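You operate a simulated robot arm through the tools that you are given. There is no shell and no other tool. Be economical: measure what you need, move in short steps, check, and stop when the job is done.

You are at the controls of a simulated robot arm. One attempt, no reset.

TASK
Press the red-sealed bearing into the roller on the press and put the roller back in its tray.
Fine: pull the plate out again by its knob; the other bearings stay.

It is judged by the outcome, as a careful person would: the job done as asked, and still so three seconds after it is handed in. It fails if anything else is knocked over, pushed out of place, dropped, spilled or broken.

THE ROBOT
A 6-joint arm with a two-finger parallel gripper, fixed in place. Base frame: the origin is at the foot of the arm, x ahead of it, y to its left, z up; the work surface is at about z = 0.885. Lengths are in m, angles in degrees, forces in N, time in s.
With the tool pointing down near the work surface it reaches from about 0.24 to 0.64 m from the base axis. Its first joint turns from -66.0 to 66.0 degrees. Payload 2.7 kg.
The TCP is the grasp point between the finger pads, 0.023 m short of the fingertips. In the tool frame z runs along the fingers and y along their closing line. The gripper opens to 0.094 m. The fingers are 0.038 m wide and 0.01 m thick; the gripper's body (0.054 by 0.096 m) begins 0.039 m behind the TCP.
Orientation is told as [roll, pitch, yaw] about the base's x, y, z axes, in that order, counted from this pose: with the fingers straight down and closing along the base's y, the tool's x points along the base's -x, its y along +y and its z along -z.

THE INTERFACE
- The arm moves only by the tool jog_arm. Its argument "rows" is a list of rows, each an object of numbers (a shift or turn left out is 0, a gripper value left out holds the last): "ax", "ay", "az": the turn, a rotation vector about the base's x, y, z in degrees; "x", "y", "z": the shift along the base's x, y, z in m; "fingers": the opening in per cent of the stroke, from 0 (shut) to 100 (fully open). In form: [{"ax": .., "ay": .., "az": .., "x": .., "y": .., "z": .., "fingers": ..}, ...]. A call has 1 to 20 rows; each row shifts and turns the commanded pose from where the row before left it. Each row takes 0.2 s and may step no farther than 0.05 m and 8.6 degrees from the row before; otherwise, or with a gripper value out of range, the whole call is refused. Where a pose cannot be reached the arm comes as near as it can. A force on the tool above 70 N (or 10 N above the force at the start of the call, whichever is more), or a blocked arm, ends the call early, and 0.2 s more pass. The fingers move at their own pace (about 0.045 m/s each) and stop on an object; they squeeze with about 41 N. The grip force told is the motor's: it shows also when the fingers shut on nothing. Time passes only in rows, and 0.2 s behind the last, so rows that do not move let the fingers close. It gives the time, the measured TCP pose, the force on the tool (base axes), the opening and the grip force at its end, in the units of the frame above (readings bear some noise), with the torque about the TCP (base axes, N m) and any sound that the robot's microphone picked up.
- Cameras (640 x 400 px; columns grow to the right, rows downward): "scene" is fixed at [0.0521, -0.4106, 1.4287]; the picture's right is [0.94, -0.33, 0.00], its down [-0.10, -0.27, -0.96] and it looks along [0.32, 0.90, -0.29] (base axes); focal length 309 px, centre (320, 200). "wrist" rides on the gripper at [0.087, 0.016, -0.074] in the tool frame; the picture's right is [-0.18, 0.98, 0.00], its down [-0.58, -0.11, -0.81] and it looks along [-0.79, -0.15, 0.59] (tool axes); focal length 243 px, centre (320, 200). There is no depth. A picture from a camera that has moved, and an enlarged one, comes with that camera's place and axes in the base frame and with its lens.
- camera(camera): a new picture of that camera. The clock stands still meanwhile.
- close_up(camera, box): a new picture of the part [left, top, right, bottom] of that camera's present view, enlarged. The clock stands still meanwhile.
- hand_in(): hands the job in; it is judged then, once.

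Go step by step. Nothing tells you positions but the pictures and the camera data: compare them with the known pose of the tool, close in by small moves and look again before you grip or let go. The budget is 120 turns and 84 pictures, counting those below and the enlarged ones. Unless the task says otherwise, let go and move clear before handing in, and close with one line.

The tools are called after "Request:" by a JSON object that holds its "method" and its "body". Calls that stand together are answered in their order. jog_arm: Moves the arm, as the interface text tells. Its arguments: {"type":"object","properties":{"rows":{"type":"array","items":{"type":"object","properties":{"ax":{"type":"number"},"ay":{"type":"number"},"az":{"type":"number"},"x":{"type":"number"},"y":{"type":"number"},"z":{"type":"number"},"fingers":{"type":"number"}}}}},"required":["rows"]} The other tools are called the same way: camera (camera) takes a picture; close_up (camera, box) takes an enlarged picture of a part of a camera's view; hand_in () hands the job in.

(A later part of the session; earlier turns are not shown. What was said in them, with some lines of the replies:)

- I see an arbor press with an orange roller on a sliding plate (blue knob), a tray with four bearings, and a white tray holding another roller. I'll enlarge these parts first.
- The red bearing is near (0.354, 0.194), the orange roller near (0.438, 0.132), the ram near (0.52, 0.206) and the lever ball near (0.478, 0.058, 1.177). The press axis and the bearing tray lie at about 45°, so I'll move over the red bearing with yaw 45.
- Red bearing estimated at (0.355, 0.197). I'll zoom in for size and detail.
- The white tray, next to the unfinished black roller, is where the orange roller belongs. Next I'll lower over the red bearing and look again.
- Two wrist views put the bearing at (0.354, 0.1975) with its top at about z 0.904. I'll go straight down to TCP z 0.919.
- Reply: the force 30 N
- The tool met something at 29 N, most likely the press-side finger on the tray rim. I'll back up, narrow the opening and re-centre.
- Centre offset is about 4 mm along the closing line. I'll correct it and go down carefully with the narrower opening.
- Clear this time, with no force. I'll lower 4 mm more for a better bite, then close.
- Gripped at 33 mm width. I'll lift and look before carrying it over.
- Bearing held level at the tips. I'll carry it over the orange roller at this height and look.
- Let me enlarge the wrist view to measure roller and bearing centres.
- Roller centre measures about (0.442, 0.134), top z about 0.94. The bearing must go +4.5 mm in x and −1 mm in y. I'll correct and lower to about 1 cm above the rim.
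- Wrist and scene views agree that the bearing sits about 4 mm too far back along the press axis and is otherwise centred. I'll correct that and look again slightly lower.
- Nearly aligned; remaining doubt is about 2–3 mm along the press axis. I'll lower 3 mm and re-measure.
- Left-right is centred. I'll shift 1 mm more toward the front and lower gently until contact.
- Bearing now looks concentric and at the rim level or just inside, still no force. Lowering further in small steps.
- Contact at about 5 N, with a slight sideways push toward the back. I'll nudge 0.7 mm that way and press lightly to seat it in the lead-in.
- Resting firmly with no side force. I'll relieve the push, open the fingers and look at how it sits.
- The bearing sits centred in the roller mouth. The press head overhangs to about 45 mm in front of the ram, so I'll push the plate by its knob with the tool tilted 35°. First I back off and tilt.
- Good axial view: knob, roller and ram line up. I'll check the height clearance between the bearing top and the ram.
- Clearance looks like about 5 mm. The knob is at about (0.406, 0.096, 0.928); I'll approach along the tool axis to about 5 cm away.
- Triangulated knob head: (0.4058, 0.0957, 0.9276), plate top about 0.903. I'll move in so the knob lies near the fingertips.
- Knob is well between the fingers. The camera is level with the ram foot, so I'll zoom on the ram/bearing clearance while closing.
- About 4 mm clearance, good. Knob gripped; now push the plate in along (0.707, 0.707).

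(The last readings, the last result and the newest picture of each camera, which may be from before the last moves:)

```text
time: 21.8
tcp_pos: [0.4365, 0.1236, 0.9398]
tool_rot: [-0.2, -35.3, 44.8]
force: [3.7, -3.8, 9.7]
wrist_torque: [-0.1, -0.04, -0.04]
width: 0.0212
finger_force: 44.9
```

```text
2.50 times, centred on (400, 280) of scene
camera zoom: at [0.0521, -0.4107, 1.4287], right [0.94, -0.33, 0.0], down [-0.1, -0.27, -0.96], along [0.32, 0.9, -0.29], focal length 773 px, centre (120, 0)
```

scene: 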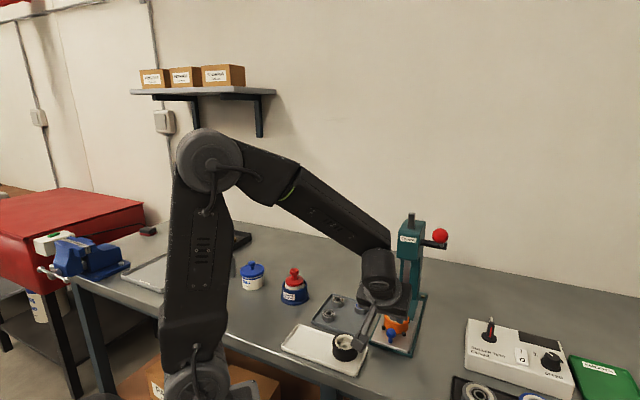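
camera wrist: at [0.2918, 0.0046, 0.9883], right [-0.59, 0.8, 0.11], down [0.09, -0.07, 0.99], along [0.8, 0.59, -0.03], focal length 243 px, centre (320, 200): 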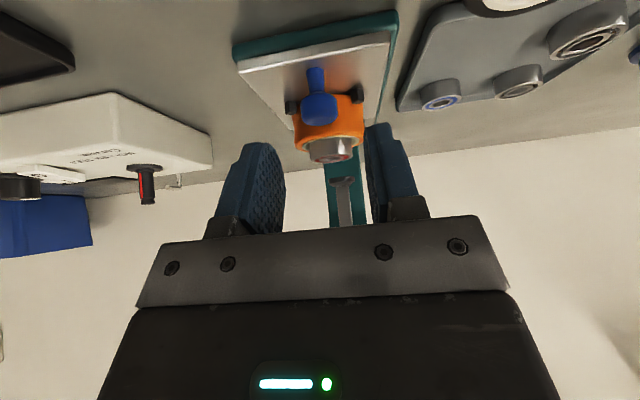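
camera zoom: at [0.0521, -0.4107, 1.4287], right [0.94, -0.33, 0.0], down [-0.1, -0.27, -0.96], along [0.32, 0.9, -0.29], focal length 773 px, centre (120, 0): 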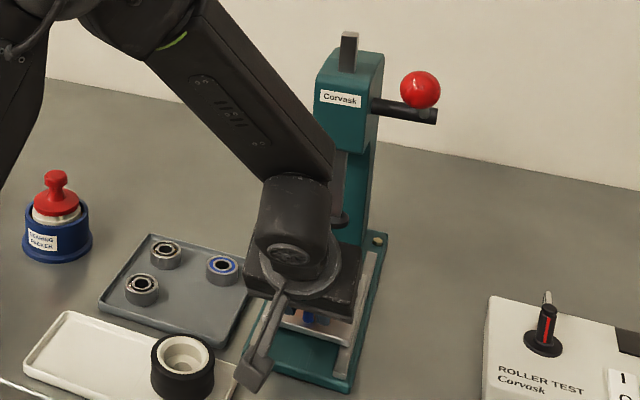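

Plate slides smoothly. Continue 3 cm.

Request:
{"method": "jog_arm", "body": {"rows": [{"x": 0.0075, "y": 0.0068}, {"x": 0.0072, "y": 0.007}, {"x": 0.007, "y": 0.007}, {}]}}

Request:
{"method": "camera", "body": {"camera": "wrist"}}

Request:
{"method": "close_up", "body": {"camera": "scene", "box": [340, 200, 460, 360]}}

```text
time: 22.8
tcp_pos: [0.4562, 0.1446, 0.9401]
tool_rot: [0.0, -35.0, 45.0]
force: [0.9, -1.1, 7.8]
wrist_torque: [-0.18, 0.12, -0.01]
width: 0.021
finger_force: 45.0
```

```text
36 pictures are left
camera wrist: at [0.364, 0.0767, 0.951], right [-0.59, 0.8, 0.11], down [0.09, -0.07, 0.99], along [0.8, 0.59, -0.03], focal length 243 px, centre (320, 200)
```

wrist: 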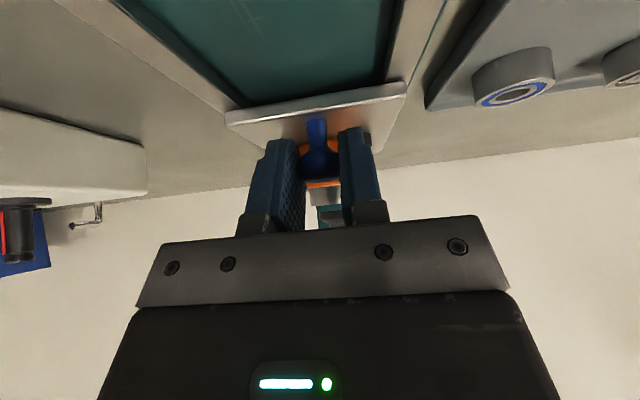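

```text
2.50 times, centred on (400, 280) of scene
camera zoom: at [0.052, -0.4106, 1.4287], right [0.94, -0.33, 0.0], down [-0.1, -0.27, -0.96], along [0.32, 0.9, -0.29], focal length 773 px, centre (120, 0)
```

zoom: 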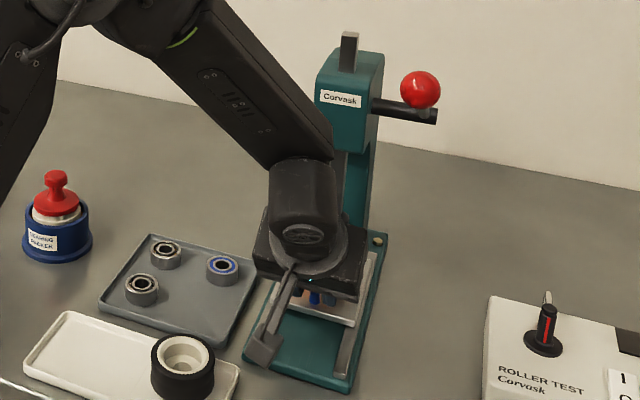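

About 8 cm so far. Continue in small steps, watching for the end stop.

Request:
{"method": "jog_arm", "body": {"rows": [{"x": 0.0036, "y": 0.0036}, {"x": 0.0036, "y": 0.0036}, {"x": 0.0036, "y": 0.0036}, {}]}}

Request:
{"method": "close_up", "body": {"camera": "wrist", "box": [260, 100, 400, 230]}}

```text
time: 23.8
tcp_pos: [0.4665, 0.1563, 0.9402]
tool_rot: [0.2, -34.8, 44.9]
force: [0.1, 0.2, -7.3]
wrist_torque: [0.02, 0.0, -0.09]
width: 0.021
finger_force: 44.8
```

```text
3.08 times, centred on (330, 165) of wrist
camera zoom: at [0.3749, 0.0876, 0.9513], right [-0.59, 0.8, 0.11], down [0.09, -0.07, 0.99], along [0.8, 0.59, -0.03], focal length 746 px, centre (289, 308)
```

zoom: 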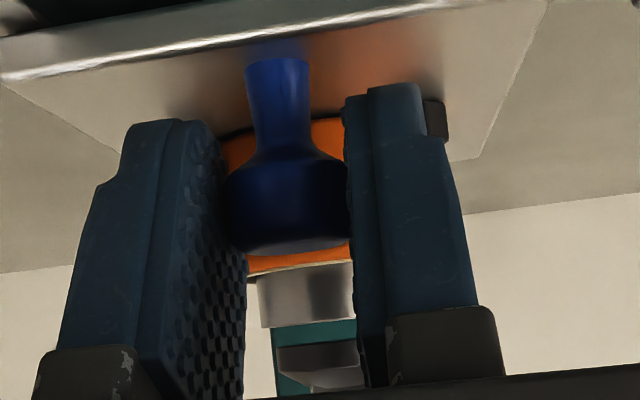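

Total 9.6 cm. Still no stop; continue in fine steps.

Request:
{"method": "jog_arm", "body": {"rows": [{"x": 0.003, "y": 0.003}, {}, {"x": 0.003, "y": 0.003}, {}]}}

Request:
{"method": "close_up", "body": {"camera": "wrist", "box": [260, 100, 400, 230]}}

Request:
{"method": "close_up", "body": {"camera": "scene", "box": [370, 240, 440, 330]}}

```text
time: 24.8
tcp_pos: [0.474, 0.1624, 0.9403]
tool_rot: [0.2, -34.8, 45.0]
force: [-6.0, -0.8, -9.5]
wrist_torque: [-0.18, 0.21, 0.03]
width: 0.021
finger_force: 44.4
```

```text
3.08 times, centred on (330, 165) of wrist
camera zoom: at [0.3807, 0.0933, 0.9513], right [-0.59, 0.8, 0.11], down [0.09, -0.07, 0.99], along [0.8, 0.59, -0.03], focal length 746 px, centre (289, 308)
```

zoom: 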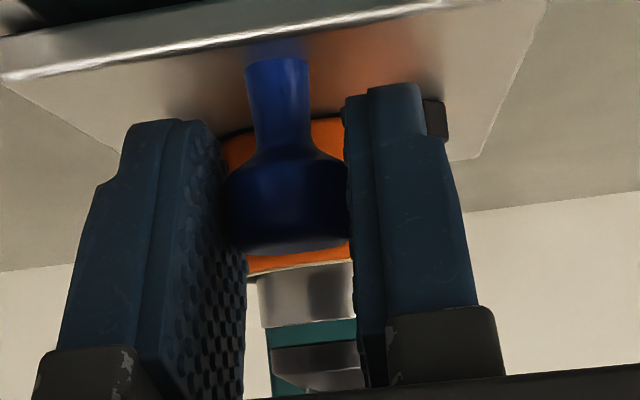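

```text
4.44 times, centred on (405, 285) of scene
camera zoom: at [0.0521, -0.4106, 1.4287], right [0.94, -0.33, 0.0], down [-0.1, -0.27, -0.96], along [0.32, 0.9, -0.29], focal length 1374 px, centre (-58, -178)
```

zoom: 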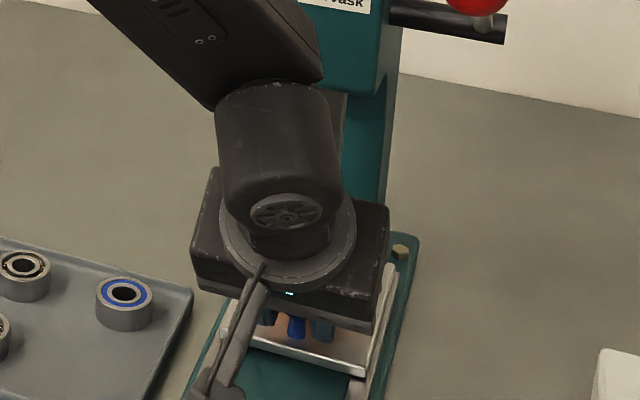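

Request:
{"method": "jog_arm", "body": {"rows": [{"x": 0.002, "y": 0.002}, {}, {"x": 0.002, "y": 0.002}, {}]}}

Request:
{"method": "close_up", "body": {"camera": "wrist", "box": [260, 100, 400, 230]}}

```text
time: 25.8
tcp_pos: [0.4757, 0.1659, 0.9397]
tool_rot: [0.1, -34.8, 44.9]
force: [-28.5, -25.4, 8.5]
wrist_torque: [-0.33, 0.28, 0.0]
width: 0.0211
finger_force: 44.8
```

```text
3.08 times, centred on (330, 165) of wrist
camera zoom: at [0.3831, 0.096, 0.9509], right [-0.59, 0.8, 0.11], down [0.09, -0.07, 0.99], along [0.81, 0.59, -0.03], focal length 746 px, centre (289, 308)
```

zoom: 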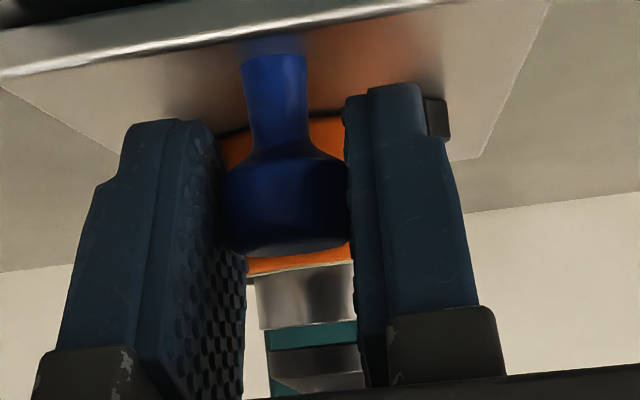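

End stop reached (38 N against the push). I'll relieve, release the knob and retreat along the tool axis.

Request:
{"method": "jog_arm", "body": {"rows": [{"x": -0.0025, "y": -0.0025}, {"fingers": 42}, {}, {}, {"x": -0.008, "y": -0.008, "z": 0.016}, {"x": -0.016, "y": -0.016, "z": 0.02}, {"x": -0.02, "y": -0.02, "z": 0.02}, {"x": -0.025, "y": -0.025, "z": 0.02}, {}]}}

Request:
{"method": "camera", "body": {"camera": "wrist"}}

Request:
{"method": "close_up", "body": {"camera": "scene", "box": [360, 200, 460, 350]}}

```text
time: 27.8
tcp_pos: [0.4032, 0.0932, 1.0135]
tool_rot: [0.1, -35.0, 44.9]
force: [0.0, -0.5, 0.0]
wrist_torque: [0.02, -0.03, 0.01]
width: 0.0393
finger_force: 0.0
```

```text
30 pictures are left
camera wrist: at [0.3115, 0.0244, 1.0251], right [-0.59, 0.8, 0.11], down [0.09, -0.07, 0.99], along [0.8, 0.59, -0.03], focal length 243 px, centre (320, 200)
```

wrist: 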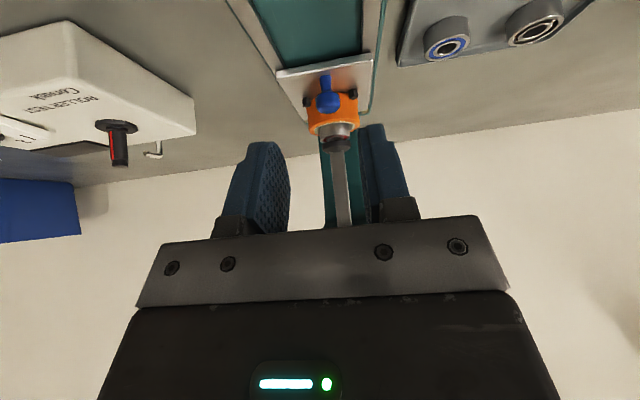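

```text
2.67 times, centred on (410, 275) of scene
camera zoom: at [0.0521, -0.4106, 1.4287], right [0.94, -0.33, 0.0], down [-0.1, -0.27, -0.96], along [0.32, 0.9, -0.29], focal length 824 px, centre (80, 0)
```

zoom: 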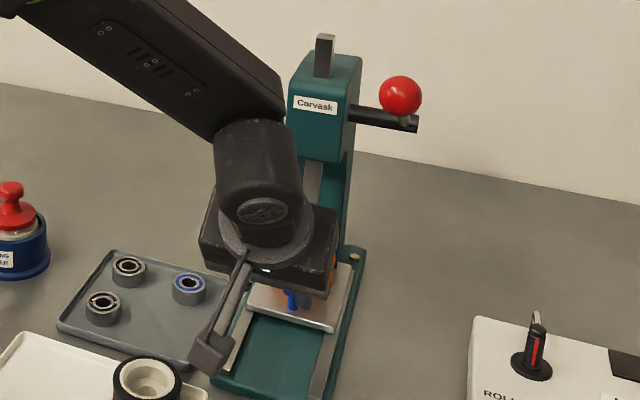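

The plate is home and the bearing sits under the ram. The lever hub is near (0.590, 0.161, 1.086), radius about 0.177, with the ball about 30° above horizontal. I'll untilt, rise and move over the ball.

Request:
{"method": "jog_arm", "body": {"rows": [{"x": -0.007, "z": 0.045, "ax": -4.95, "ay": 4.95, "fingers": 60}, {"x": -0.007, "z": 0.045, "ax": -4.95, "ay": 4.95}, {"x": -0.007, "z": 0.045, "ax": -4.95, "ay": 4.95}, {"x": -0.007, "z": 0.045, "ax": -4.95, "ay": 4.95}, {"x": -0.007, "z": 0.045, "ax": -4.95, "ay": 4.95}, {"z": 0.035}, {"x": 0.037, "y": -0.012}, {"x": 0.037, "y": -0.012}, {"x": 0.036, "y": -0.011}, {}]}}

Request:
{"method": "camera", "body": {"camera": "wrist"}}

Request:
{"method": "close_up", "body": {"camera": "scene", "box": [340, 140, 480, 320]}}

```text
time: 30.0
tcp_pos: [0.4797, 0.0563, 1.2768]
tool_rot: [0.0, 0.0, 45.0]
force: [-0.9, -0.3, 0.0]
wrist_torque: [-0.04, -0.03, 0.01]
width: 0.0563
finger_force: 0.1
```

```text
28 pictures are left
camera wrist: at [0.4072, 0.0054, 1.3516], right [-0.56, 0.83, 0.0], down [0.49, 0.33, 0.81], along [0.67, 0.46, -0.59], focal length 243 px, centre (320, 200)
```

wrist: 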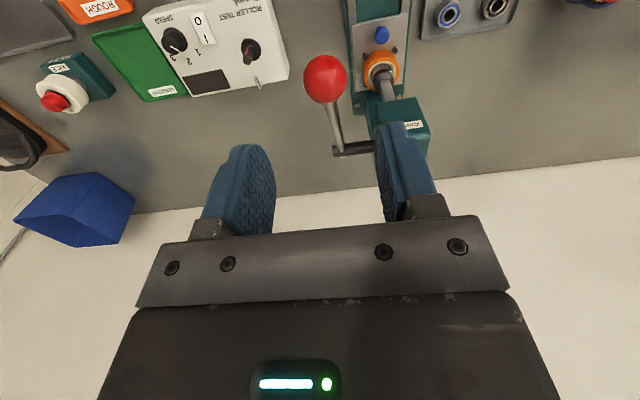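

```text
2.22 times, centred on (410, 230) of scene
camera zoom: at [0.0521, -0.4106, 1.4287], right [0.94, -0.33, 0.0], down [-0.1, -0.27, -0.96], along [0.32, 0.9, -0.29], focal length 687 px, centre (120, 133)
```

zoom: 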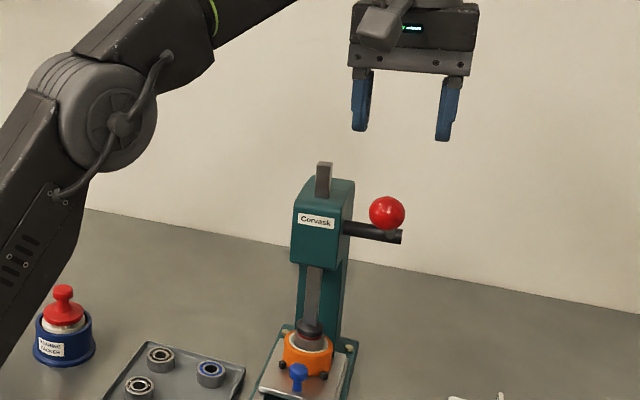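

Ball at (0.480, 0.060, 1.175). I'll lower around it and grip it; the closing line matches the lever's axis, so it can pivot.

Request:
{"method": "jog_arm", "body": {"rows": [{"y": 0.003, "z": -0.035}, {"z": -0.035}, {"z": -0.031}, {}]}}

Request:
{"method": "camera", "body": {"camera": "wrist"}}

```text
time: 31.0
tcp_pos: [0.483, 0.0611, 1.1745]
tool_rot: [0.0, -0.1, 45.0]
force: [0.0, -1.0, -0.2]
wrist_torque: [0.0, 0.02, 0.0]
width: 0.0567
finger_force: 0.0
```

```text
26 pictures are left
camera wrist: at [0.41, 0.0112, 1.2496], right [-0.56, 0.83, 0.0], down [0.49, 0.33, 0.81], along [0.67, 0.46, -0.59], focal length 243 px, centre (320, 200)
```

wrist: 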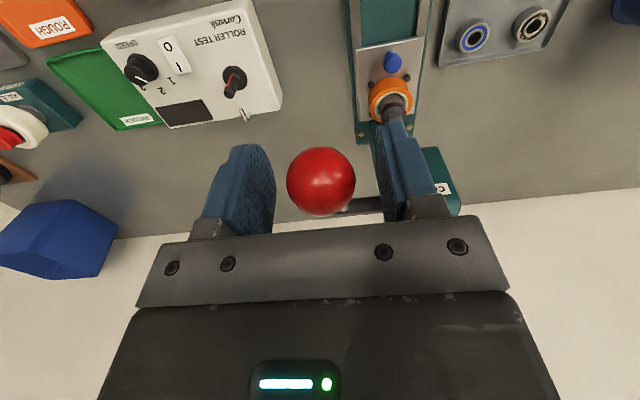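

Ball centred. Closing, then pulling the lever down along its arc in short steps.

Request:
{"method": "jog_arm", "body": {"rows": [{"fingers": 20}, {}, {}, {"x": -0.005, "y": -0.005, "z": -0.013}, {"x": -0.0043, "y": -0.0042, "z": -0.0138}, {"x": -0.0034, "y": -0.0034, "z": -0.0143}, {}]}}

Request:
{"method": "close_up", "body": {"camera": "scene", "box": [340, 160, 480, 330]}}

```text
time: 32.6
tcp_pos: [0.4688, 0.0483, 1.1346]
tool_rot: [-0.2, -0.3, 45.0]
force: [12.2, 8.5, 4.1]
wrist_torque: [0.81, -0.88, 0.04]
width: 0.0315
finger_force: 44.6
```

```text
2.35 times, centred on (410, 245) of scene
camera zoom: at [0.0524, -0.4103, 1.4288], right [0.94, -0.33, 0.0], down [-0.1, -0.27, -0.96], along [0.32, 0.9, -0.29], focal length 727 px, centre (108, 94)
```

zoom: 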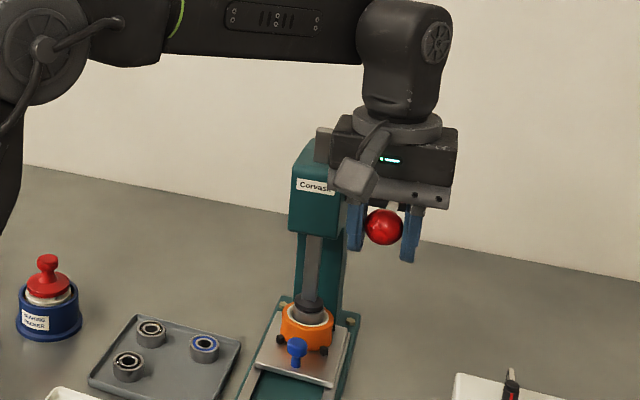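

Lever moves; a 15 N pull says I'm slightly too far out. I'll continue with a tighter arc.

Request:
{"method": "jog_arm", "body": {"rows": [{"x": 0.0005, "y": 0.0005, "z": -0.014}, {"x": -0.0005, "y": -0.0005, "z": -0.0149}, {}]}}

Request:
{"method": "close_up", "body": {"camera": "scene", "box": [340, 160, 480, 330]}}

```text
time: 33.4
tcp_pos: [0.4693, 0.0465, 1.1051]
tool_rot: [-0.1, 0.2, 44.8]
force: [-9.4, -25.1, 9.6]
wrist_torque: [0.72, -0.76, -0.05]
width: 0.0314
finger_force: 45.0
```

```text
2.35 times, centred on (410, 245) of scene
camera zoom: at [0.0516, -0.4114, 1.4285], right [0.94, -0.33, 0.0], down [-0.1, -0.27, -0.96], along [0.32, 0.9, -0.29], focal length 727 px, centre (108, 94)
```

zoom: 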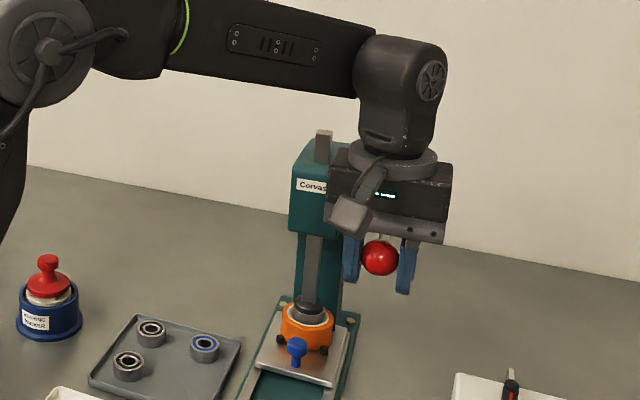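

The lever is working; the force now wants me slightly outward. Continue down, following the arc.

Request:
{"method": "jog_arm", "body": {"rows": [{"x": -0.0015, "y": -0.0025, "z": -0.007}, {"x": -0.0005, "y": -0.001, "z": -0.008}, {"z": -0.0075}, {"z": -0.0075}, {}]}}

Request:
{"method": "close_up", "body": {"camera": "scene", "box": [340, 180, 480, 330]}}

```text
time: 34.6
tcp_pos: [0.4696, 0.0462, 1.0749]
tool_rot: [-0.2, -0.2, 45.1]
force: [14.1, -14.5, 10.9]
wrist_torque: [0.88, -0.87, 0.12]
width: 0.0316
finger_force: 44.5
```

```text
2.67 times, centred on (410, 255) of scene
camera zoom: at [0.0524, -0.4111, 1.4285], right [0.94, -0.33, 0.0], down [-0.1, -0.27, -0.96], along [0.32, 0.9, -0.29], focal length 824 px, centre (80, 53)
```

zoom: 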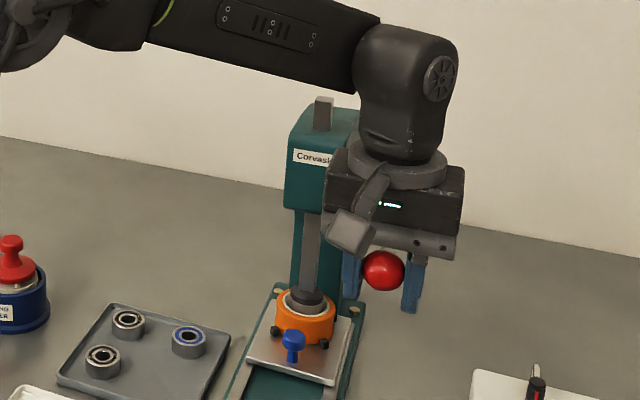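

Radial force is now near zero, with slight side load. Correct sideways and continue.

Request:
{"method": "jog_arm", "body": {"rows": [{"x": 0.001, "y": -0.001, "z": -0.0075}, {"x": 0.001, "y": 0.0005, "z": -0.0075}, {"x": 0.001, "y": 0.001, "z": -0.0075}, {"x": 0.001, "y": 0.001, "z": -0.0073}, {}]}}

Request:
{"method": "close_up", "body": {"camera": "scene", "box": [340, 180, 480, 330]}}

```text
time: 35.8
tcp_pos: [0.4708, 0.0495, 1.0455]
tool_rot: [0.1, -0.3, 45.0]
force: [0.5, 17.7, 13.7]
wrist_torque: [0.68, -0.81, -0.11]
width: 0.0316
finger_force: 45.3
```

```text
2.67 times, centred on (410, 255) of scene
camera zoom: at [0.0519, -0.4101, 1.4289], right [0.94, -0.33, 0.0], down [-0.1, -0.27, -0.96], along [0.32, 0.9, -0.29], focal length 824 px, centre (80, 53)
```

zoom: 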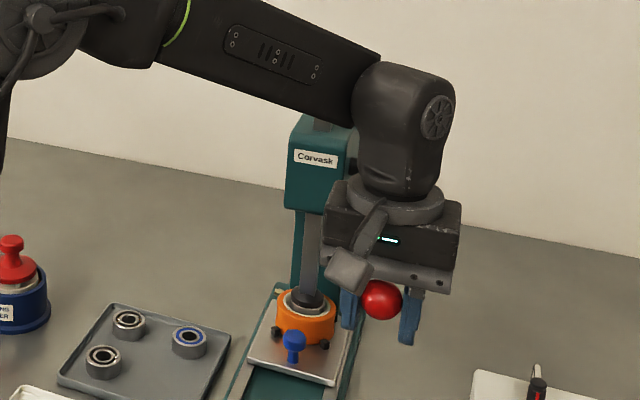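

Continuing the stroke; the ram is nearly at the roller face.

Request:
{"method": "jog_arm", "body": {"rows": [{"x": 0.001, "y": 0.0025, "z": -0.0072}, {"x": 0.0015, "y": 0.0015, "z": -0.0072}, {"x": 0.002, "y": 0.002, "z": -0.007}, {}]}}

Request:
{"method": "close_up", "body": {"camera": "scene", "box": [370, 250, 450, 330]}}

```text
time: 36.8
tcp_pos: [0.4743, 0.0519, 1.0217]
tool_rot: [0.1, 0.2, 44.9]
force: [-15.4, 2.0, 3.5]
wrist_torque: [0.51, -0.95, 0.03]
width: 0.0316
finger_force: 45.5
```

```text
5.00 times, centred on (410, 290) of scene
camera zoom: at [0.0515, -0.4106, 1.4287], right [0.94, -0.33, 0.0], down [-0.1, -0.27, -0.96], along [0.32, 0.9, -0.29], focal length 1546 px, centre (-130, -250)
```

zoom: 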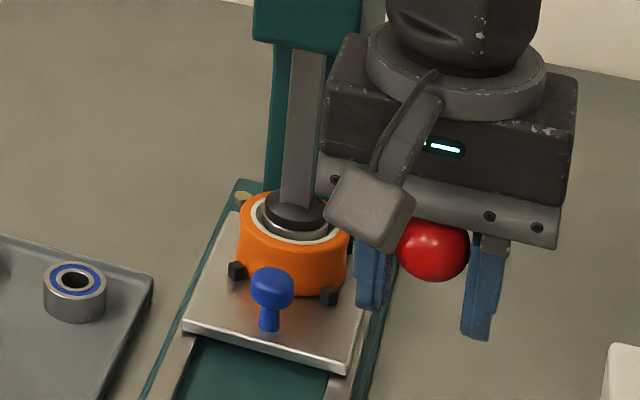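

Bearing still shows a few millimetres proud. Continue.

Request:
{"method": "jog_arm", "body": {"rows": [{"x": 0.0005, "y": 0.0015, "z": -0.007}, {"x": 0.0018, "y": 0.0018, "z": -0.007}, {"x": 0.002, "y": 0.002, "z": -0.007}, {}]}}

Request:
{"method": "close_up", "body": {"camera": "scene", "box": [370, 250, 450, 330]}}

```text
time: 37.8
tcp_pos: [0.4783, 0.0574, 1.0043]
tool_rot: [0.1, -0.1, 44.9]
force: [-37.8, -6.3, 17.4]
wrist_torque: [2.89, -3.81, 0.37]
width: 0.0314
finger_force: 44.6
```

```text
5.00 times, centred on (410, 290) of scene
camera zoom: at [0.0506, -0.4109, 1.4287], right [0.94, -0.33, 0.0], down [-0.1, -0.27, -0.96], along [0.32, 0.9, -0.29], focal length 1546 px, centre (-130, -250)
```

zoom: 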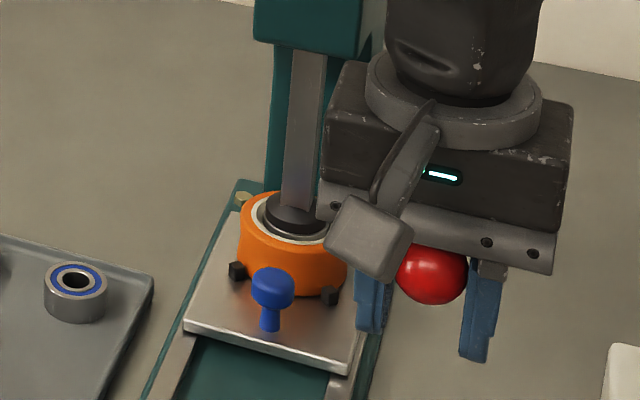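

Torque jumped, so either the bearing has bottomed or the lever is touching the hand. I'll look closely.

Request:
{"method": "close_up", "body": {"camera": "scene", "box": [390, 275, 430, 315]}}

Request:
{"method": "camera", "body": {"camera": "wrist"}}

```text
10.00 times, centred on (410, 295) of scene
camera zoom: at [0.0506, -0.4109, 1.4287], right [0.94, -0.33, 0.0], down [-0.1, -0.27, -0.96], along [0.32, 0.9, -0.29], focal length 3092 px, centre (-580, -750)
```

zoom: 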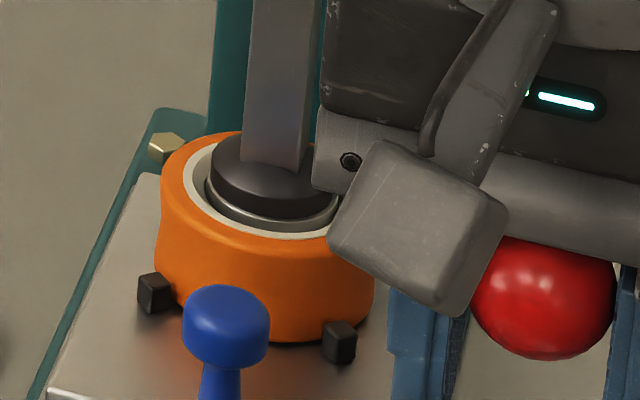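

```text
18 pictures are left
camera wrist: at [0.4056, 0.0081, 1.0784], right [-0.56, 0.83, 0.0], down [0.49, 0.33, 0.81], along [0.67, 0.46, -0.59], focal length 243 px, centre (320, 200)
```

wrist: 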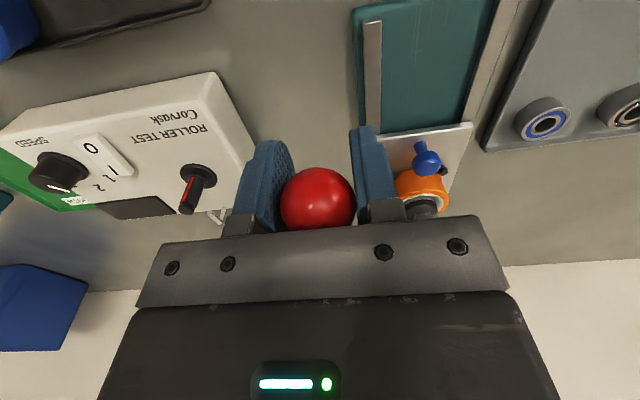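

The bearing still stands about 2–3 mm proud and the lever rod seems to be meeting the palm. I'll release the ball and finish the stroke by pushing on top of it with closed fingertips.

Request:
{"method": "jog_arm", "body": {"rows": [{"x": -0.0015, "y": -0.0015, "z": 0.004}, {"fingers": 60}, {}, {}, {"x": -0.004, "y": -0.004, "z": 0.02}, {"z": 0.03}, {"z": 0.02}, {"fingers": 0}, {}, {}, {}, {}]}}

Request:
{"method": "camera", "body": {"camera": "wrist"}}

Request:
{"method": "close_up", "body": {"camera": "scene", "box": [360, 200, 480, 320]}}

```text
time: 40.4
tcp_pos: [0.4746, 0.0538, 1.0778]
tool_rot: [0.0, -0.2, 44.9]
force: [1.3, -1.2, 1.4]
wrist_torque: [0.18, -0.1, 0.0]
width: 0.0313
finger_force: 44.6
```

```text
17 pictures are left
camera wrist: at [0.4015, 0.0041, 1.1526], right [-0.56, 0.83, 0.0], down [0.49, 0.33, 0.81], along [0.67, 0.46, -0.59], focal length 243 px, centre (320, 200)
```

wrist: 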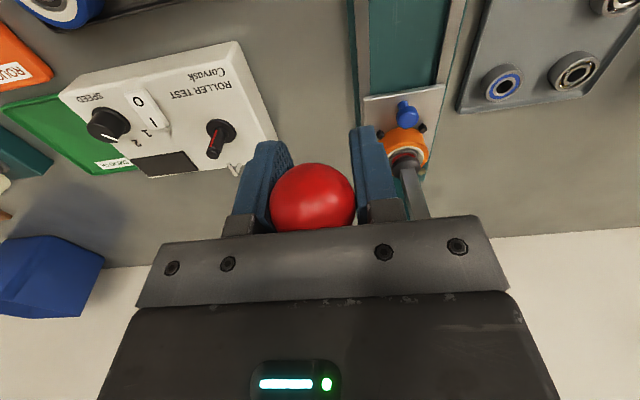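

```text
3.33 times, centred on (420, 260) of scene
camera zoom: at [0.0521, -0.4106, 1.4287], right [0.94, -0.33, 0.0], down [-0.1, -0.27, -0.96], along [0.32, 0.9, -0.29], focal length 1030 px, centre (-13, 0)
```

zoom: 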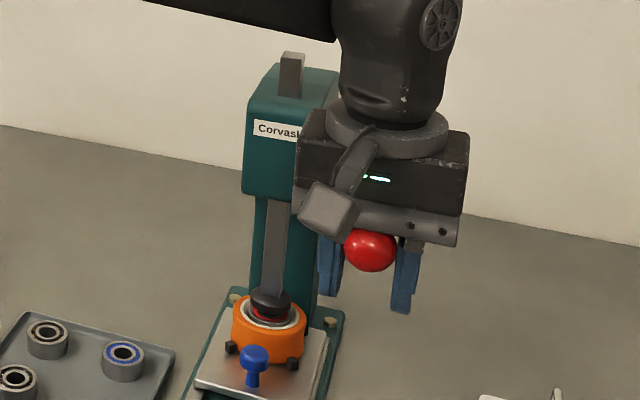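

The lever has a return spring and followed my hand up. I'll open, rise above its rest position, close, and press from the top.

Request:
{"method": "jog_arm", "body": {"rows": [{"fingers": 65}, {}, {"x": 0.001, "y": 0.001, "z": 0.03}, {"x": 0.002, "y": 0.002, "z": 0.04}, {"x": 0.003, "y": 0.003, "z": 0.045}, {"z": 0.045}, {"fingers": 0}, {}, {}, {}, {}, {}]}}

Request:
{"method": "camera", "body": {"camera": "wrist"}}

Request:
{"method": "close_up", "body": {"camera": "scene", "box": [340, 150, 480, 330]}}

```text
time: 43.0
tcp_pos: [0.4815, 0.0606, 1.2345]
tool_rot: [0.0, 0.0, 45.0]
force: [0.1, -0.5, 0.5]
wrist_torque: [0.0, -0.04, 0.0]
width: 0.0001
finger_force: 40.6
```

```text
15 pictures are left
camera wrist: at [0.4085, 0.011, 1.3094], right [-0.56, 0.83, 0.0], down [0.49, 0.33, 0.81], along [0.67, 0.46, -0.59], focal length 243 px, centre (320, 200)
```

wrist: 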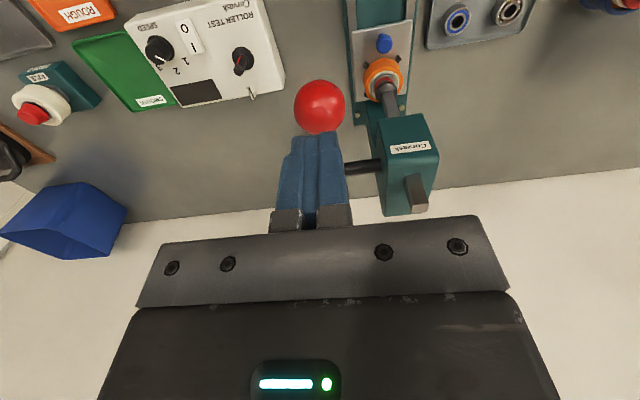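

```text
2.22 times, centred on (410, 240) of scene
camera zoom: at [0.0521, -0.4106, 1.4287], right [0.94, -0.33, 0.0], down [-0.1, -0.27, -0.96], along [0.32, 0.9, -0.29], focal length 687 px, centre (120, 111)
```

zoom: 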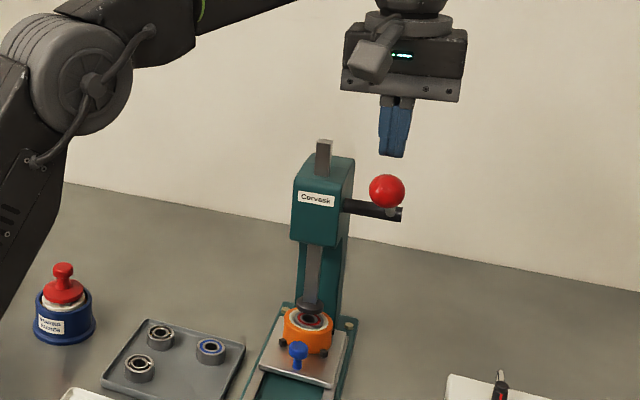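

Lever at rest again. Now I'll push down from the top along the measured arc.

Request:
{"method": "jog_arm", "body": {"rows": [{"x": -0.004, "y": -0.004, "z": -0.035}, {"x": -0.005, "y": -0.005, "z": -0.03}, {"x": -0.003, "y": -0.004, "z": -0.03}, {"y": -0.001, "z": -0.03}, {"x": 0.001, "y": 0.002, "z": -0.025}, {"x": 0.003, "y": 0.003, "z": -0.022}, {}]}}

Request:
{"method": "close_up", "body": {"camera": "scene", "box": [370, 230, 450, 330]}}

```text
time: 44.6
tcp_pos: [0.473, 0.0501, 1.0651]
tool_rot: [0.0, 0.0, 45.0]
force: [-0.3, 0.3, 1.8]
wrist_torque: [0.06, 0.01, 0.02]
width: 0.0
finger_force: 41.1
```

```text
4.00 times, centred on (410, 280) of scene
camera zoom: at [0.052, -0.4106, 1.4287], right [0.94, -0.33, 0.0], down [-0.1, -0.27, -0.96], along [0.32, 0.9, -0.29], focal length 1237 px, centre (-40, -120)
```

zoom: 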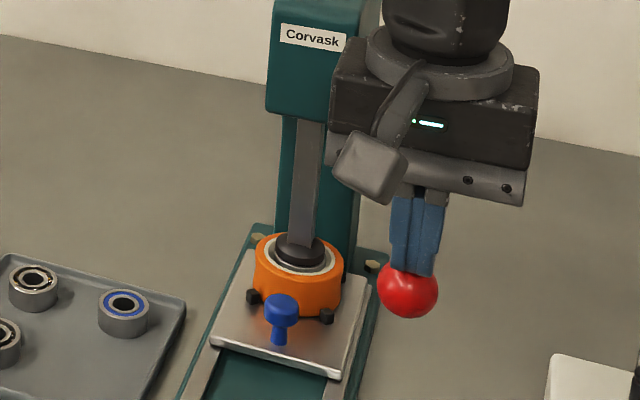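

Works well at low force. Continue down with watchful steps.

Request:
{"method": "jog_arm", "body": {"rows": [{"x": 0.002, "y": 0.0025, "z": -0.008}, {"x": 0.002, "y": 0.002, "z": -0.007}, {"x": 0.002, "y": 0.002, "z": -0.007}, {}]}}

```text
time: 45.6
tcp_pos: [0.4785, 0.0575, 1.0443]
tool_rot: [-0.1, -0.1, 44.8]
force: [-2.2, -5.4, 12.5]
wrist_torque: [-0.07, -0.04, -0.12]
width: 0.0002
finger_force: 40.9
```

Request:
{"method": "jog_arm", "body": {"rows": [{"x": 0.002, "y": 0.002, "z": -0.006}, {"x": 0.002, "y": 0.002, "z": -0.006}, {"x": 0.002, "y": 0.002, "z": -0.006}, {}]}}

Request:
{"method": "close_up", "body": {"camera": "scene", "box": [380, 260, 440, 320]}}

```text
time: 46.1
tcp_pos: [0.4799, 0.0571, 1.0435]
tool_rot: [-0.5, -0.1, 45.0]
force: [-12.2, -5.8, 13.4]
wrist_torque: [0.05, 0.09, 0.16]
width: 0.0
finger_force: 41.1
stopped in row 2: the force on the tool passed its limit (the readings are from after the stop); the commanded pose is now the measured one
```

```text
6.67 times, centred on (410, 290) of scene
camera zoom: at [0.0515, -0.4107, 1.4287], right [0.94, -0.33, 0.0], down [-0.1, -0.27, -0.96], along [0.32, 0.9, -0.29], focal length 2061 px, centre (-280, -400)
```

zoom: 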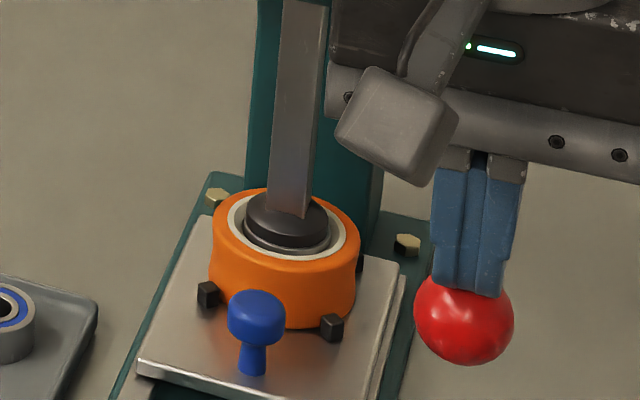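

Hit 70 N: the bearing appears bottomed. One more firm short push to confirm it doesn't move further.

Request:
{"method": "jog_arm", "body": {"rows": [{"z": -0.003}, {"z": -0.002}, {}]}}

Request:
{"method": "close_up", "body": {"camera": "scene", "box": [390, 280, 426, 316]}}

```text
time: 47.0
tcp_pos: [0.4803, 0.0588, 1.0438]
tool_rot: [-0.5, -0.6, 44.9]
force: [-25.1, -4.7, 51.4]
wrist_torque: [0.59, 0.26, -0.48]
width: 0.0
finger_force: 40.9
```

```text
11.11 times, centred on (408, 298) of scene
camera zoom: at [0.0506, -0.4108, 1.4287], right [0.94, -0.33, 0.0], down [-0.1, -0.27, -0.96], along [0.32, 0.9, -0.29], focal length 3435 px, centre (-658, -889)
```

zoom: 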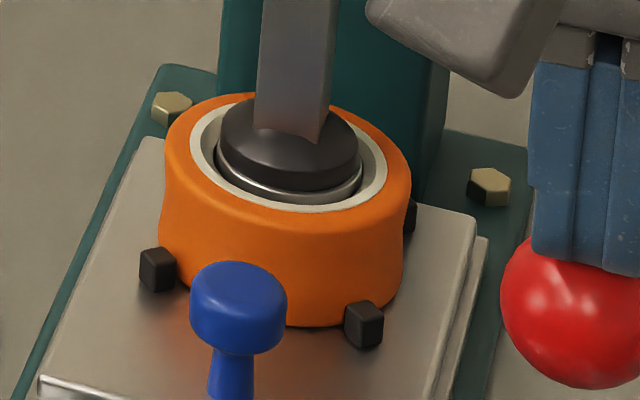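

No further movement at 51 N, so it's seated. I'll let the lever return and retrace to the tilted pose in front of the knob.

Request:
{"method": "jog_arm", "body": {"rows": [{"x": -0.006, "y": -0.006, "z": 0.03}, {"x": -0.004, "y": -0.005, "z": 0.035}, {"z": 0.035}, {"x": 0.004, "y": 0.004, "z": 0.035}, {"x": 0.004, "y": 0.004, "z": 0.035}, {"z": 0.03}, {"z": 0.03}, {"x": -0.037, "y": 0.012}, {"x": -0.037, "y": 0.012}, {"x": -0.037, "y": 0.011, "fingers": 42}, {"z": -0.035}, {"x": 0.007, "z": -0.045, "ax": 4.95, "ay": -4.95}, {"x": 0.007, "z": -0.045, "ax": 4.95, "ay": -4.95}, {"x": 0.007, "z": -0.045, "ax": 4.95, "ay": -4.95}, {"x": 0.007, "z": -0.045, "ax": 4.95, "ay": -4.95}, {"x": 0.007, "z": -0.045, "ax": 4.95, "ay": -4.95}, {}]}}

Request:
{"method": "close_up", "body": {"camera": "wrist", "box": [220, 40, 420, 200]}}

```text
time: 50.5
tcp_pos: [0.4047, 0.0916, 1.0076]
tool_rot: [-0.5, -35.1, 45.0]
force: [-0.9, 0.2, 0.1]
wrist_torque: [0.02, 0.01, 0.0]
width: 0.0395
finger_force: 0.1
```

```text
2.50 times, centred on (320, 120) of wrist
camera zoom: at [0.3116, 0.0226, 1.0185], right [-0.58, 0.81, 0.1], down [0.08, -0.07, 0.99], along [0.81, 0.59, -0.03], focal length 606 px, centre (320, 400)
```

zoom: 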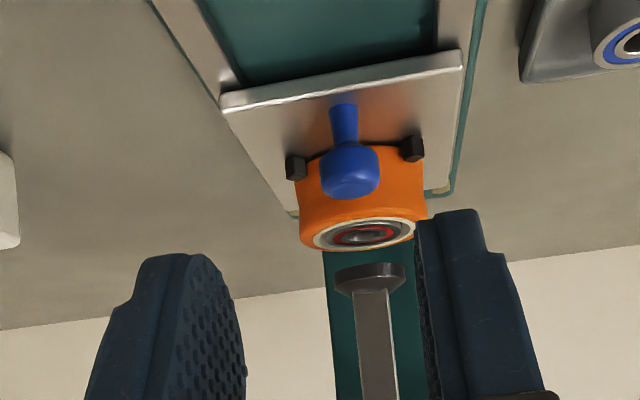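

The bearing is pressed in flush and the ram is back up. I'll return to the knob along the reverse of the retreat path.

Request:
{"method": "jog_arm", "body": {"rows": [{"x": 0.025, "y": 0.0275, "z": -0.014}, {"x": 0.02, "y": 0.0215, "z": -0.018}, {"x": 0.015, "y": 0.016, "z": -0.02}, {}]}}

Request:
{"method": "close_up", "body": {"camera": "wrist", "box": [220, 60, 420, 220]}}

```text
time: 51.5
tcp_pos: [0.4668, 0.1551, 0.9583]
tool_rot: [-0.4, -35.2, 44.9]
force: [0.2, 0.4, -0.3]
wrist_torque: [0.01, 0.0, -0.01]
width: 0.0396
finger_force: 0.0
```

```text
2.50 times, centred on (320, 140) of wrist
camera zoom: at [0.3732, 0.0872, 0.9686], right [-0.59, 0.8, 0.1], down [0.08, -0.07, 0.99], along [0.81, 0.59, -0.03], focal length 606 px, centre (320, 350)
```

zoom: 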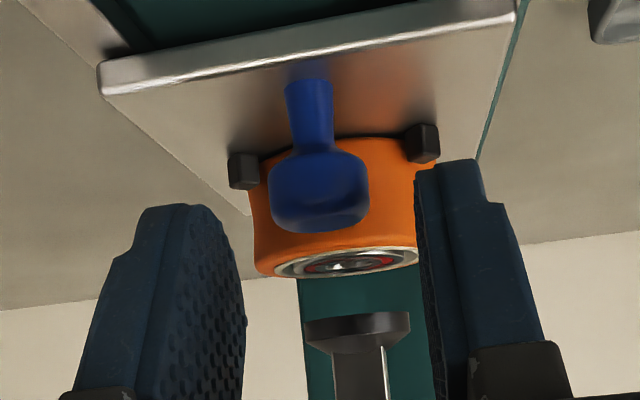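

Lined up. Final approach, close, and pull the plate out along its slide.

Request:
{"method": "jog_arm", "body": {"rows": [{"x": 0.007, "y": 0.008, "z": -0.0165}, {"fingers": 10}, {}, {}, {"x": -0.007, "y": -0.007}, {"x": -0.01, "y": -0.01}, {"x": -0.01, "y": -0.01}, {}]}}

```text
time: 53.4
tcp_pos: [0.444, 0.1342, 0.9405]
tool_rot: [-0.9, -35.5, 44.9]
force: [25.2, -24.4, -1.3]
wrist_torque: [-0.36, -0.4, -0.19]
width: 0.0213
finger_force: 44.6
```

Plate moves; a side load shows my line needs about 1.5 mm correction. Continue with that.

Request:
{"method": "jog_arm", "body": {"rows": [{"x": 0.0012, "y": -0.0012}, {"x": -0.0095, "y": -0.0105}, {"x": -0.0098, "y": -0.0102}, {"x": -0.0098, "y": -0.0102}, {}]}}

```text
time: 54.5
tcp_pos: [0.4159, 0.1043, 0.9383]
tool_rot: [-0.5, -35.3, 45.1]
force: [11.2, -9.2, 10.5]
wrist_torque: [0.01, -0.43, -0.15]
width: 0.021
finger_force: 44.8
```

Request:
{"method": "jog_arm", "body": {"rows": [{"x": -0.0047, "y": -0.0063}, {"x": -0.005, "y": -0.0055}, {"x": -0.005, "y": -0.0055}, {}]}}

Request:
{"method": "close_up", "body": {"camera": "scene", "box": [270, 240, 450, 390]}}

```text
time: 55.5
tcp_pos: [0.3995, 0.0886, 0.9402]
tool_rot: [-0.2, -35.4, 45.0]
force: [-7.3, 6.8, 31.7]
wrist_torque: [0.39, -0.18, 0.16]
width: 0.0214
finger_force: 44.8
```

```text
2.67 times, centred on (360, 315) of scene
camera zoom: at [0.0515, -0.4105, 1.4288], right [0.94, -0.33, 0.0], down [-0.1, -0.27, -0.96], along [0.32, 0.9, -0.29], focal length 824 px, centre (213, -107)
```

zoom: 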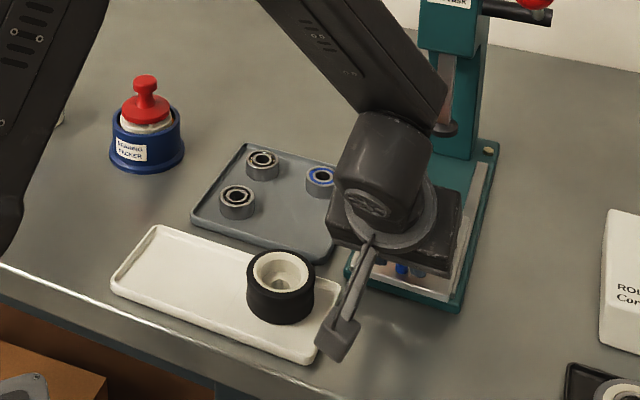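

Plate is fully out again. Release, retreat, untilt, and move over the roller with wide-open fingers.

Request:
{"method": "jog_arm", "body": {"rows": [{"fingers": 42}, {}, {}, {"x": -0.009, "y": -0.009, "z": 0.018}, {"x": -0.013, "y": -0.013, "z": 0.02}, {"x": -0.014, "y": -0.014, "z": 0.02}, {"z": 0.008, "ax": -4.95, "ay": 4.95, "fingers": 92}, {"z": 0.008, "ax": -4.95, "ay": 4.95}, {"z": 0.008, "ax": -4.95, "ay": 4.95}, {"z": 0.008, "ax": -4.95, "ay": 4.95}, {"z": 0.008, "ax": -4.95, "ay": 4.95}, {"x": 0.026, "y": 0.0265}, {"x": 0.026, "y": 0.0265}, {"x": 0.027, "y": 0.0264}, {}, {}]}}

Request:
{"method": "camera", "body": {"camera": "wrist"}}

```text
time: 59.0
tcp_pos: [0.4429, 0.1311, 1.0371]
tool_rot: [-0.4, -0.2, 45.0]
force: [-0.2, 0.2, 0.4]
wrist_torque: [-0.02, 0.01, 0.01]
width: 0.0863
finger_force: 0.0
```

```text
7 pictures are left
camera wrist: at [0.3692, 0.0815, 1.1111], right [-0.56, 0.83, -0.01], down [0.48, 0.34, 0.81], along [0.67, 0.45, -0.59], focal length 243 px, centre (320, 200)
```

wrist: 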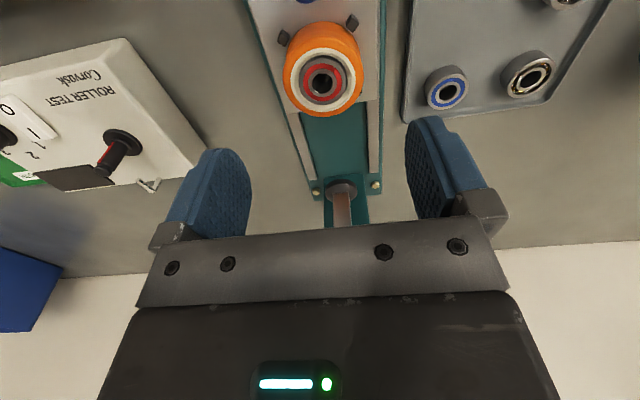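

Roller centre at about (0.4445, 0.133), bearing flush. I'll correct, descend to TCP z 0.944 and grip it.

Request:
{"method": "jog_arm", "body": {"rows": [{"x": 0.0015, "y": 0.002, "z": -0.03}, {"z": -0.03}, {"z": -0.02}, {"z": -0.013}, {"fingers": 40}, {}, {}, {}]}}

Request:
{"method": "camera", "body": {"camera": "wrist"}}

```text
time: 60.8
tcp_pos: [0.4451, 0.1337, 0.9435]
tool_rot: [-0.5, -0.1, 45.0]
force: [0.8, -0.8, 0.5]
wrist_torque: [0.03, -0.02, -0.03]
width: 0.0588
finger_force: 41.2
```

```text
6 pictures are left
camera wrist: at [0.3713, 0.0851, 1.0173], right [-0.56, 0.83, -0.01], down [0.48, 0.34, 0.81], along [0.67, 0.45, -0.59], focal length 243 px, centre (320, 200)
```

wrist: 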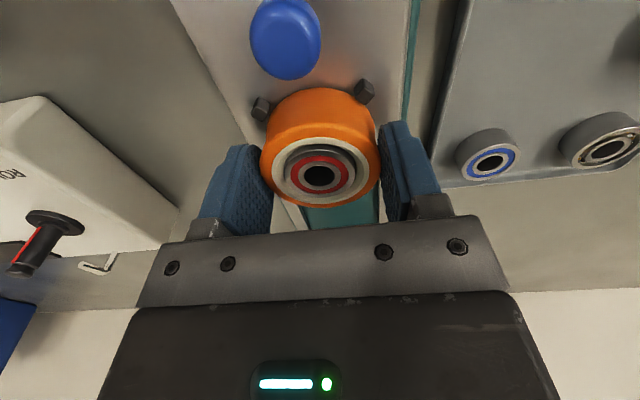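

Held at 58.8 mm. Lift straight up and carry over the free end of the white tray.

Request:
{"method": "jog_arm", "body": {"rows": [{"z": 0.02}, {"z": 0.035}, {"z": 0.045}, {"x": -0.0427, "y": 0.0077}, {"x": -0.0427, "y": 0.0077}, {"x": -0.0427, "y": 0.0077}, {"x": -0.0427, "y": 0.0077}, {"x": -0.0427, "y": 0.0077}, {}, {}]}}

Request:
{"method": "close_up", "body": {"camera": "scene", "box": [250, 220, 430, 390]}}

Request:
{"method": "camera", "body": {"camera": "wrist"}}

```text
time: 63.0
tcp_pos: [0.2278, 0.1728, 1.0438]
tool_rot: [-0.4, 0.0, 44.9]
force: [0.2, 0.6, -1.0]
wrist_torque: [-0.02, 0.0, 0.04]
width: 0.059
finger_force: 41.2
```

```text
2.35 times, centred on (340, 305) of scene
camera zoom: at [0.0521, -0.4106, 1.4287], right [0.94, -0.33, 0.0], down [-0.1, -0.27, -0.96], along [0.32, 0.9, -0.29], focal length 727 px, centre (273, -47)
```

zoom: 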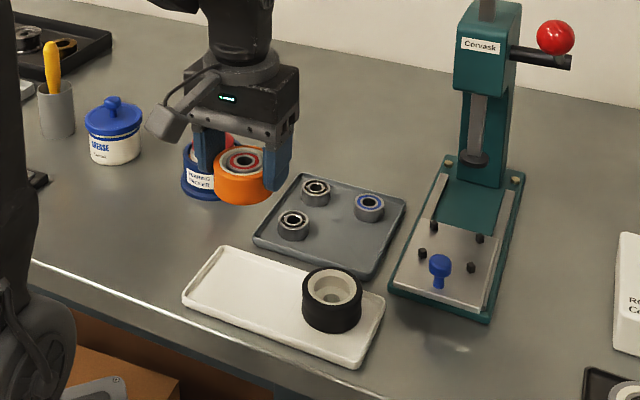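

```text
4 pictures are left
camera wrist: at [0.1543, 0.1229, 1.1182], right [-0.56, 0.83, -0.01], down [0.48, 0.34, 0.81], along [0.67, 0.45, -0.59], focal length 243 px, centre (320, 200)
```

wrist: 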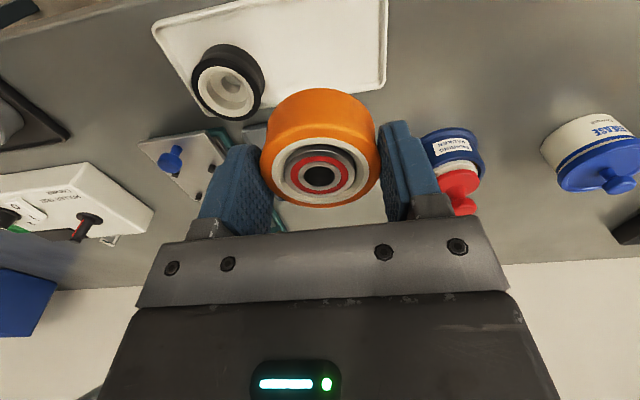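

White tray confirmed: free slot at about (0.230, 0.173), and I'm above it. Lowering to just above the tray floor.

Request:
{"method": "jog_arm", "body": {"rows": [{"x": 0.002, "y": 0.0005, "z": -0.035}, {"z": -0.035}, {"z": -0.025}, {"z": -0.008}, {}]}}

Request:
{"method": "close_up", "body": {"camera": "scene", "box": [270, 290, 380, 380]}}

```text
time: 64.2
tcp_pos: [0.2315, 0.1723, 0.9415]
tool_rot: [-0.4, -0.2, 44.9]
force: [0.8, 0.0, -0.4]
wrist_torque: [-0.01, 0.02, 0.01]
width: 0.0585
finger_force: 41.1
```

```text
4.44 times, centred on (325, 335) of scene
camera zoom: at [0.0521, -0.4106, 1.4287], right [0.94, -0.33, 0.0], down [-0.1, -0.27, -0.96], along [0.32, 0.9, -0.29], focal length 1374 px, centre (298, -400)
```

zoom: 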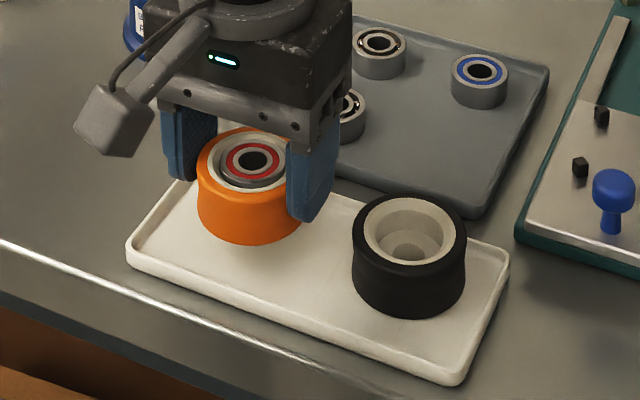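

Slightly too far toward the back rim; shift 12 mm toward the tray's front, then lower to contact.

Request:
{"method": "jog_arm", "body": {"rows": [{"x": -0.0085, "y": -0.0085}, {"z": -0.006}, {"z": -0.003}, {}]}}

Request:
{"method": "close_up", "body": {"camera": "scene", "box": [270, 290, 380, 380]}}

```text
time: 65.2
tcp_pos: [0.224, 0.162, 0.9306]
tool_rot: [-0.4, 0.0, 44.9]
force: [0.3, 0.1, -1.5]
wrist_torque: [0.0, 0.01, -0.02]
width: 0.0588
finger_force: 40.8
```

```text
4.44 times, centred on (325, 335) of scene
camera zoom: at [0.0521, -0.4106, 1.4287], right [0.94, -0.33, 0.0], down [-0.1, -0.27, -0.96], along [0.32, 0.9, -0.29], focal length 1374 px, centre (298, -400)
```

zoom: 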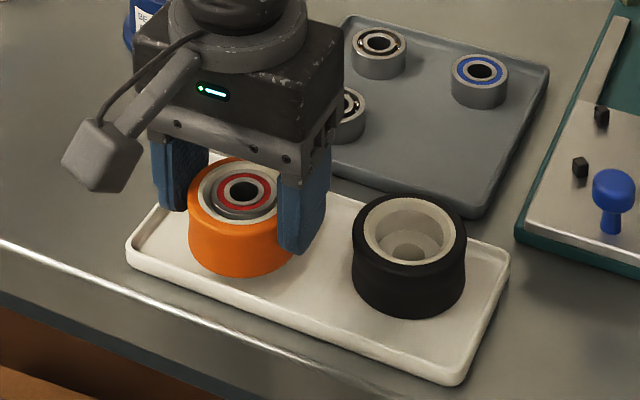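

Well placed inside the tray. Lower in 1 mm steps until I feel the floor.

Request:
{"method": "jog_arm", "body": {"rows": [{"z": -0.001}, {"z": -0.001}, {"z": -0.001}, {}]}}

```text
time: 66.2
tcp_pos: [0.2245, 0.1635, 0.9293]
tool_rot: [-0.3, -0.2, 45.0]
force: [0.1, 0.4, -0.9]
wrist_torque: [0.02, -0.02, -0.04]
width: 0.0586
finger_force: 40.4
```

Request:
{"method": "jog_arm", "body": {"rows": [{"z": -0.001}, {"z": -0.001}, {}]}}

```text
time: 67.0
tcp_pos: [0.2254, 0.1623, 0.9263]
tool_rot: [-0.4, -0.2, 44.9]
force: [-5.1, -1.5, 26.6]
wrist_torque: [-0.62, 0.74, -0.07]
width: 0.0586
finger_force: 41.5
```

On the tray floor. Ease 1 mm, open gently, and rise clear.

Request:
{"method": "jog_arm", "body": {"rows": [{"z": 0.001}, {"fingers": 76}, {}, {}, {"z": 0.02}, {"z": 0.035}, {"z": 0.045}, {"z": 0.045}, {}]}}

Request:
{"method": "camera", "body": {"camera": "scene"}}

```text
time: 69.0
tcp_pos: [0.2215, 0.1619, 1.0724]
tool_rot: [-0.4, 0.0, 44.9]
force: [0.3, -0.1, -0.4]
wrist_torque: [0.01, -0.01, 0.01]
width: 0.0716
finger_force: 0.2
```

```text
1 pictures are left
```

scene: 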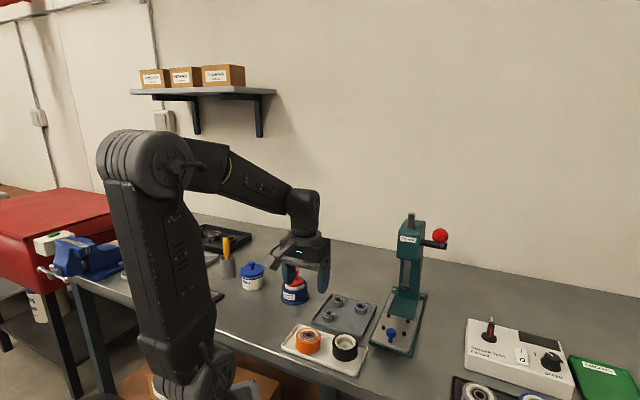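

The orange roller with its red-sealed bearing stands in the white tray, the plate is out, the lever is up, and the other bearings are in place. Handing in.

Request:
{"method": "hand_in", "body": {}}

```text
The job is handed in.
```

I pressed the red-sealed bearing flush into the orange roller and put the roller back in the white tray beside the black one. The plate is pulled out again by its knob, and the other three bearings are still in their tray.
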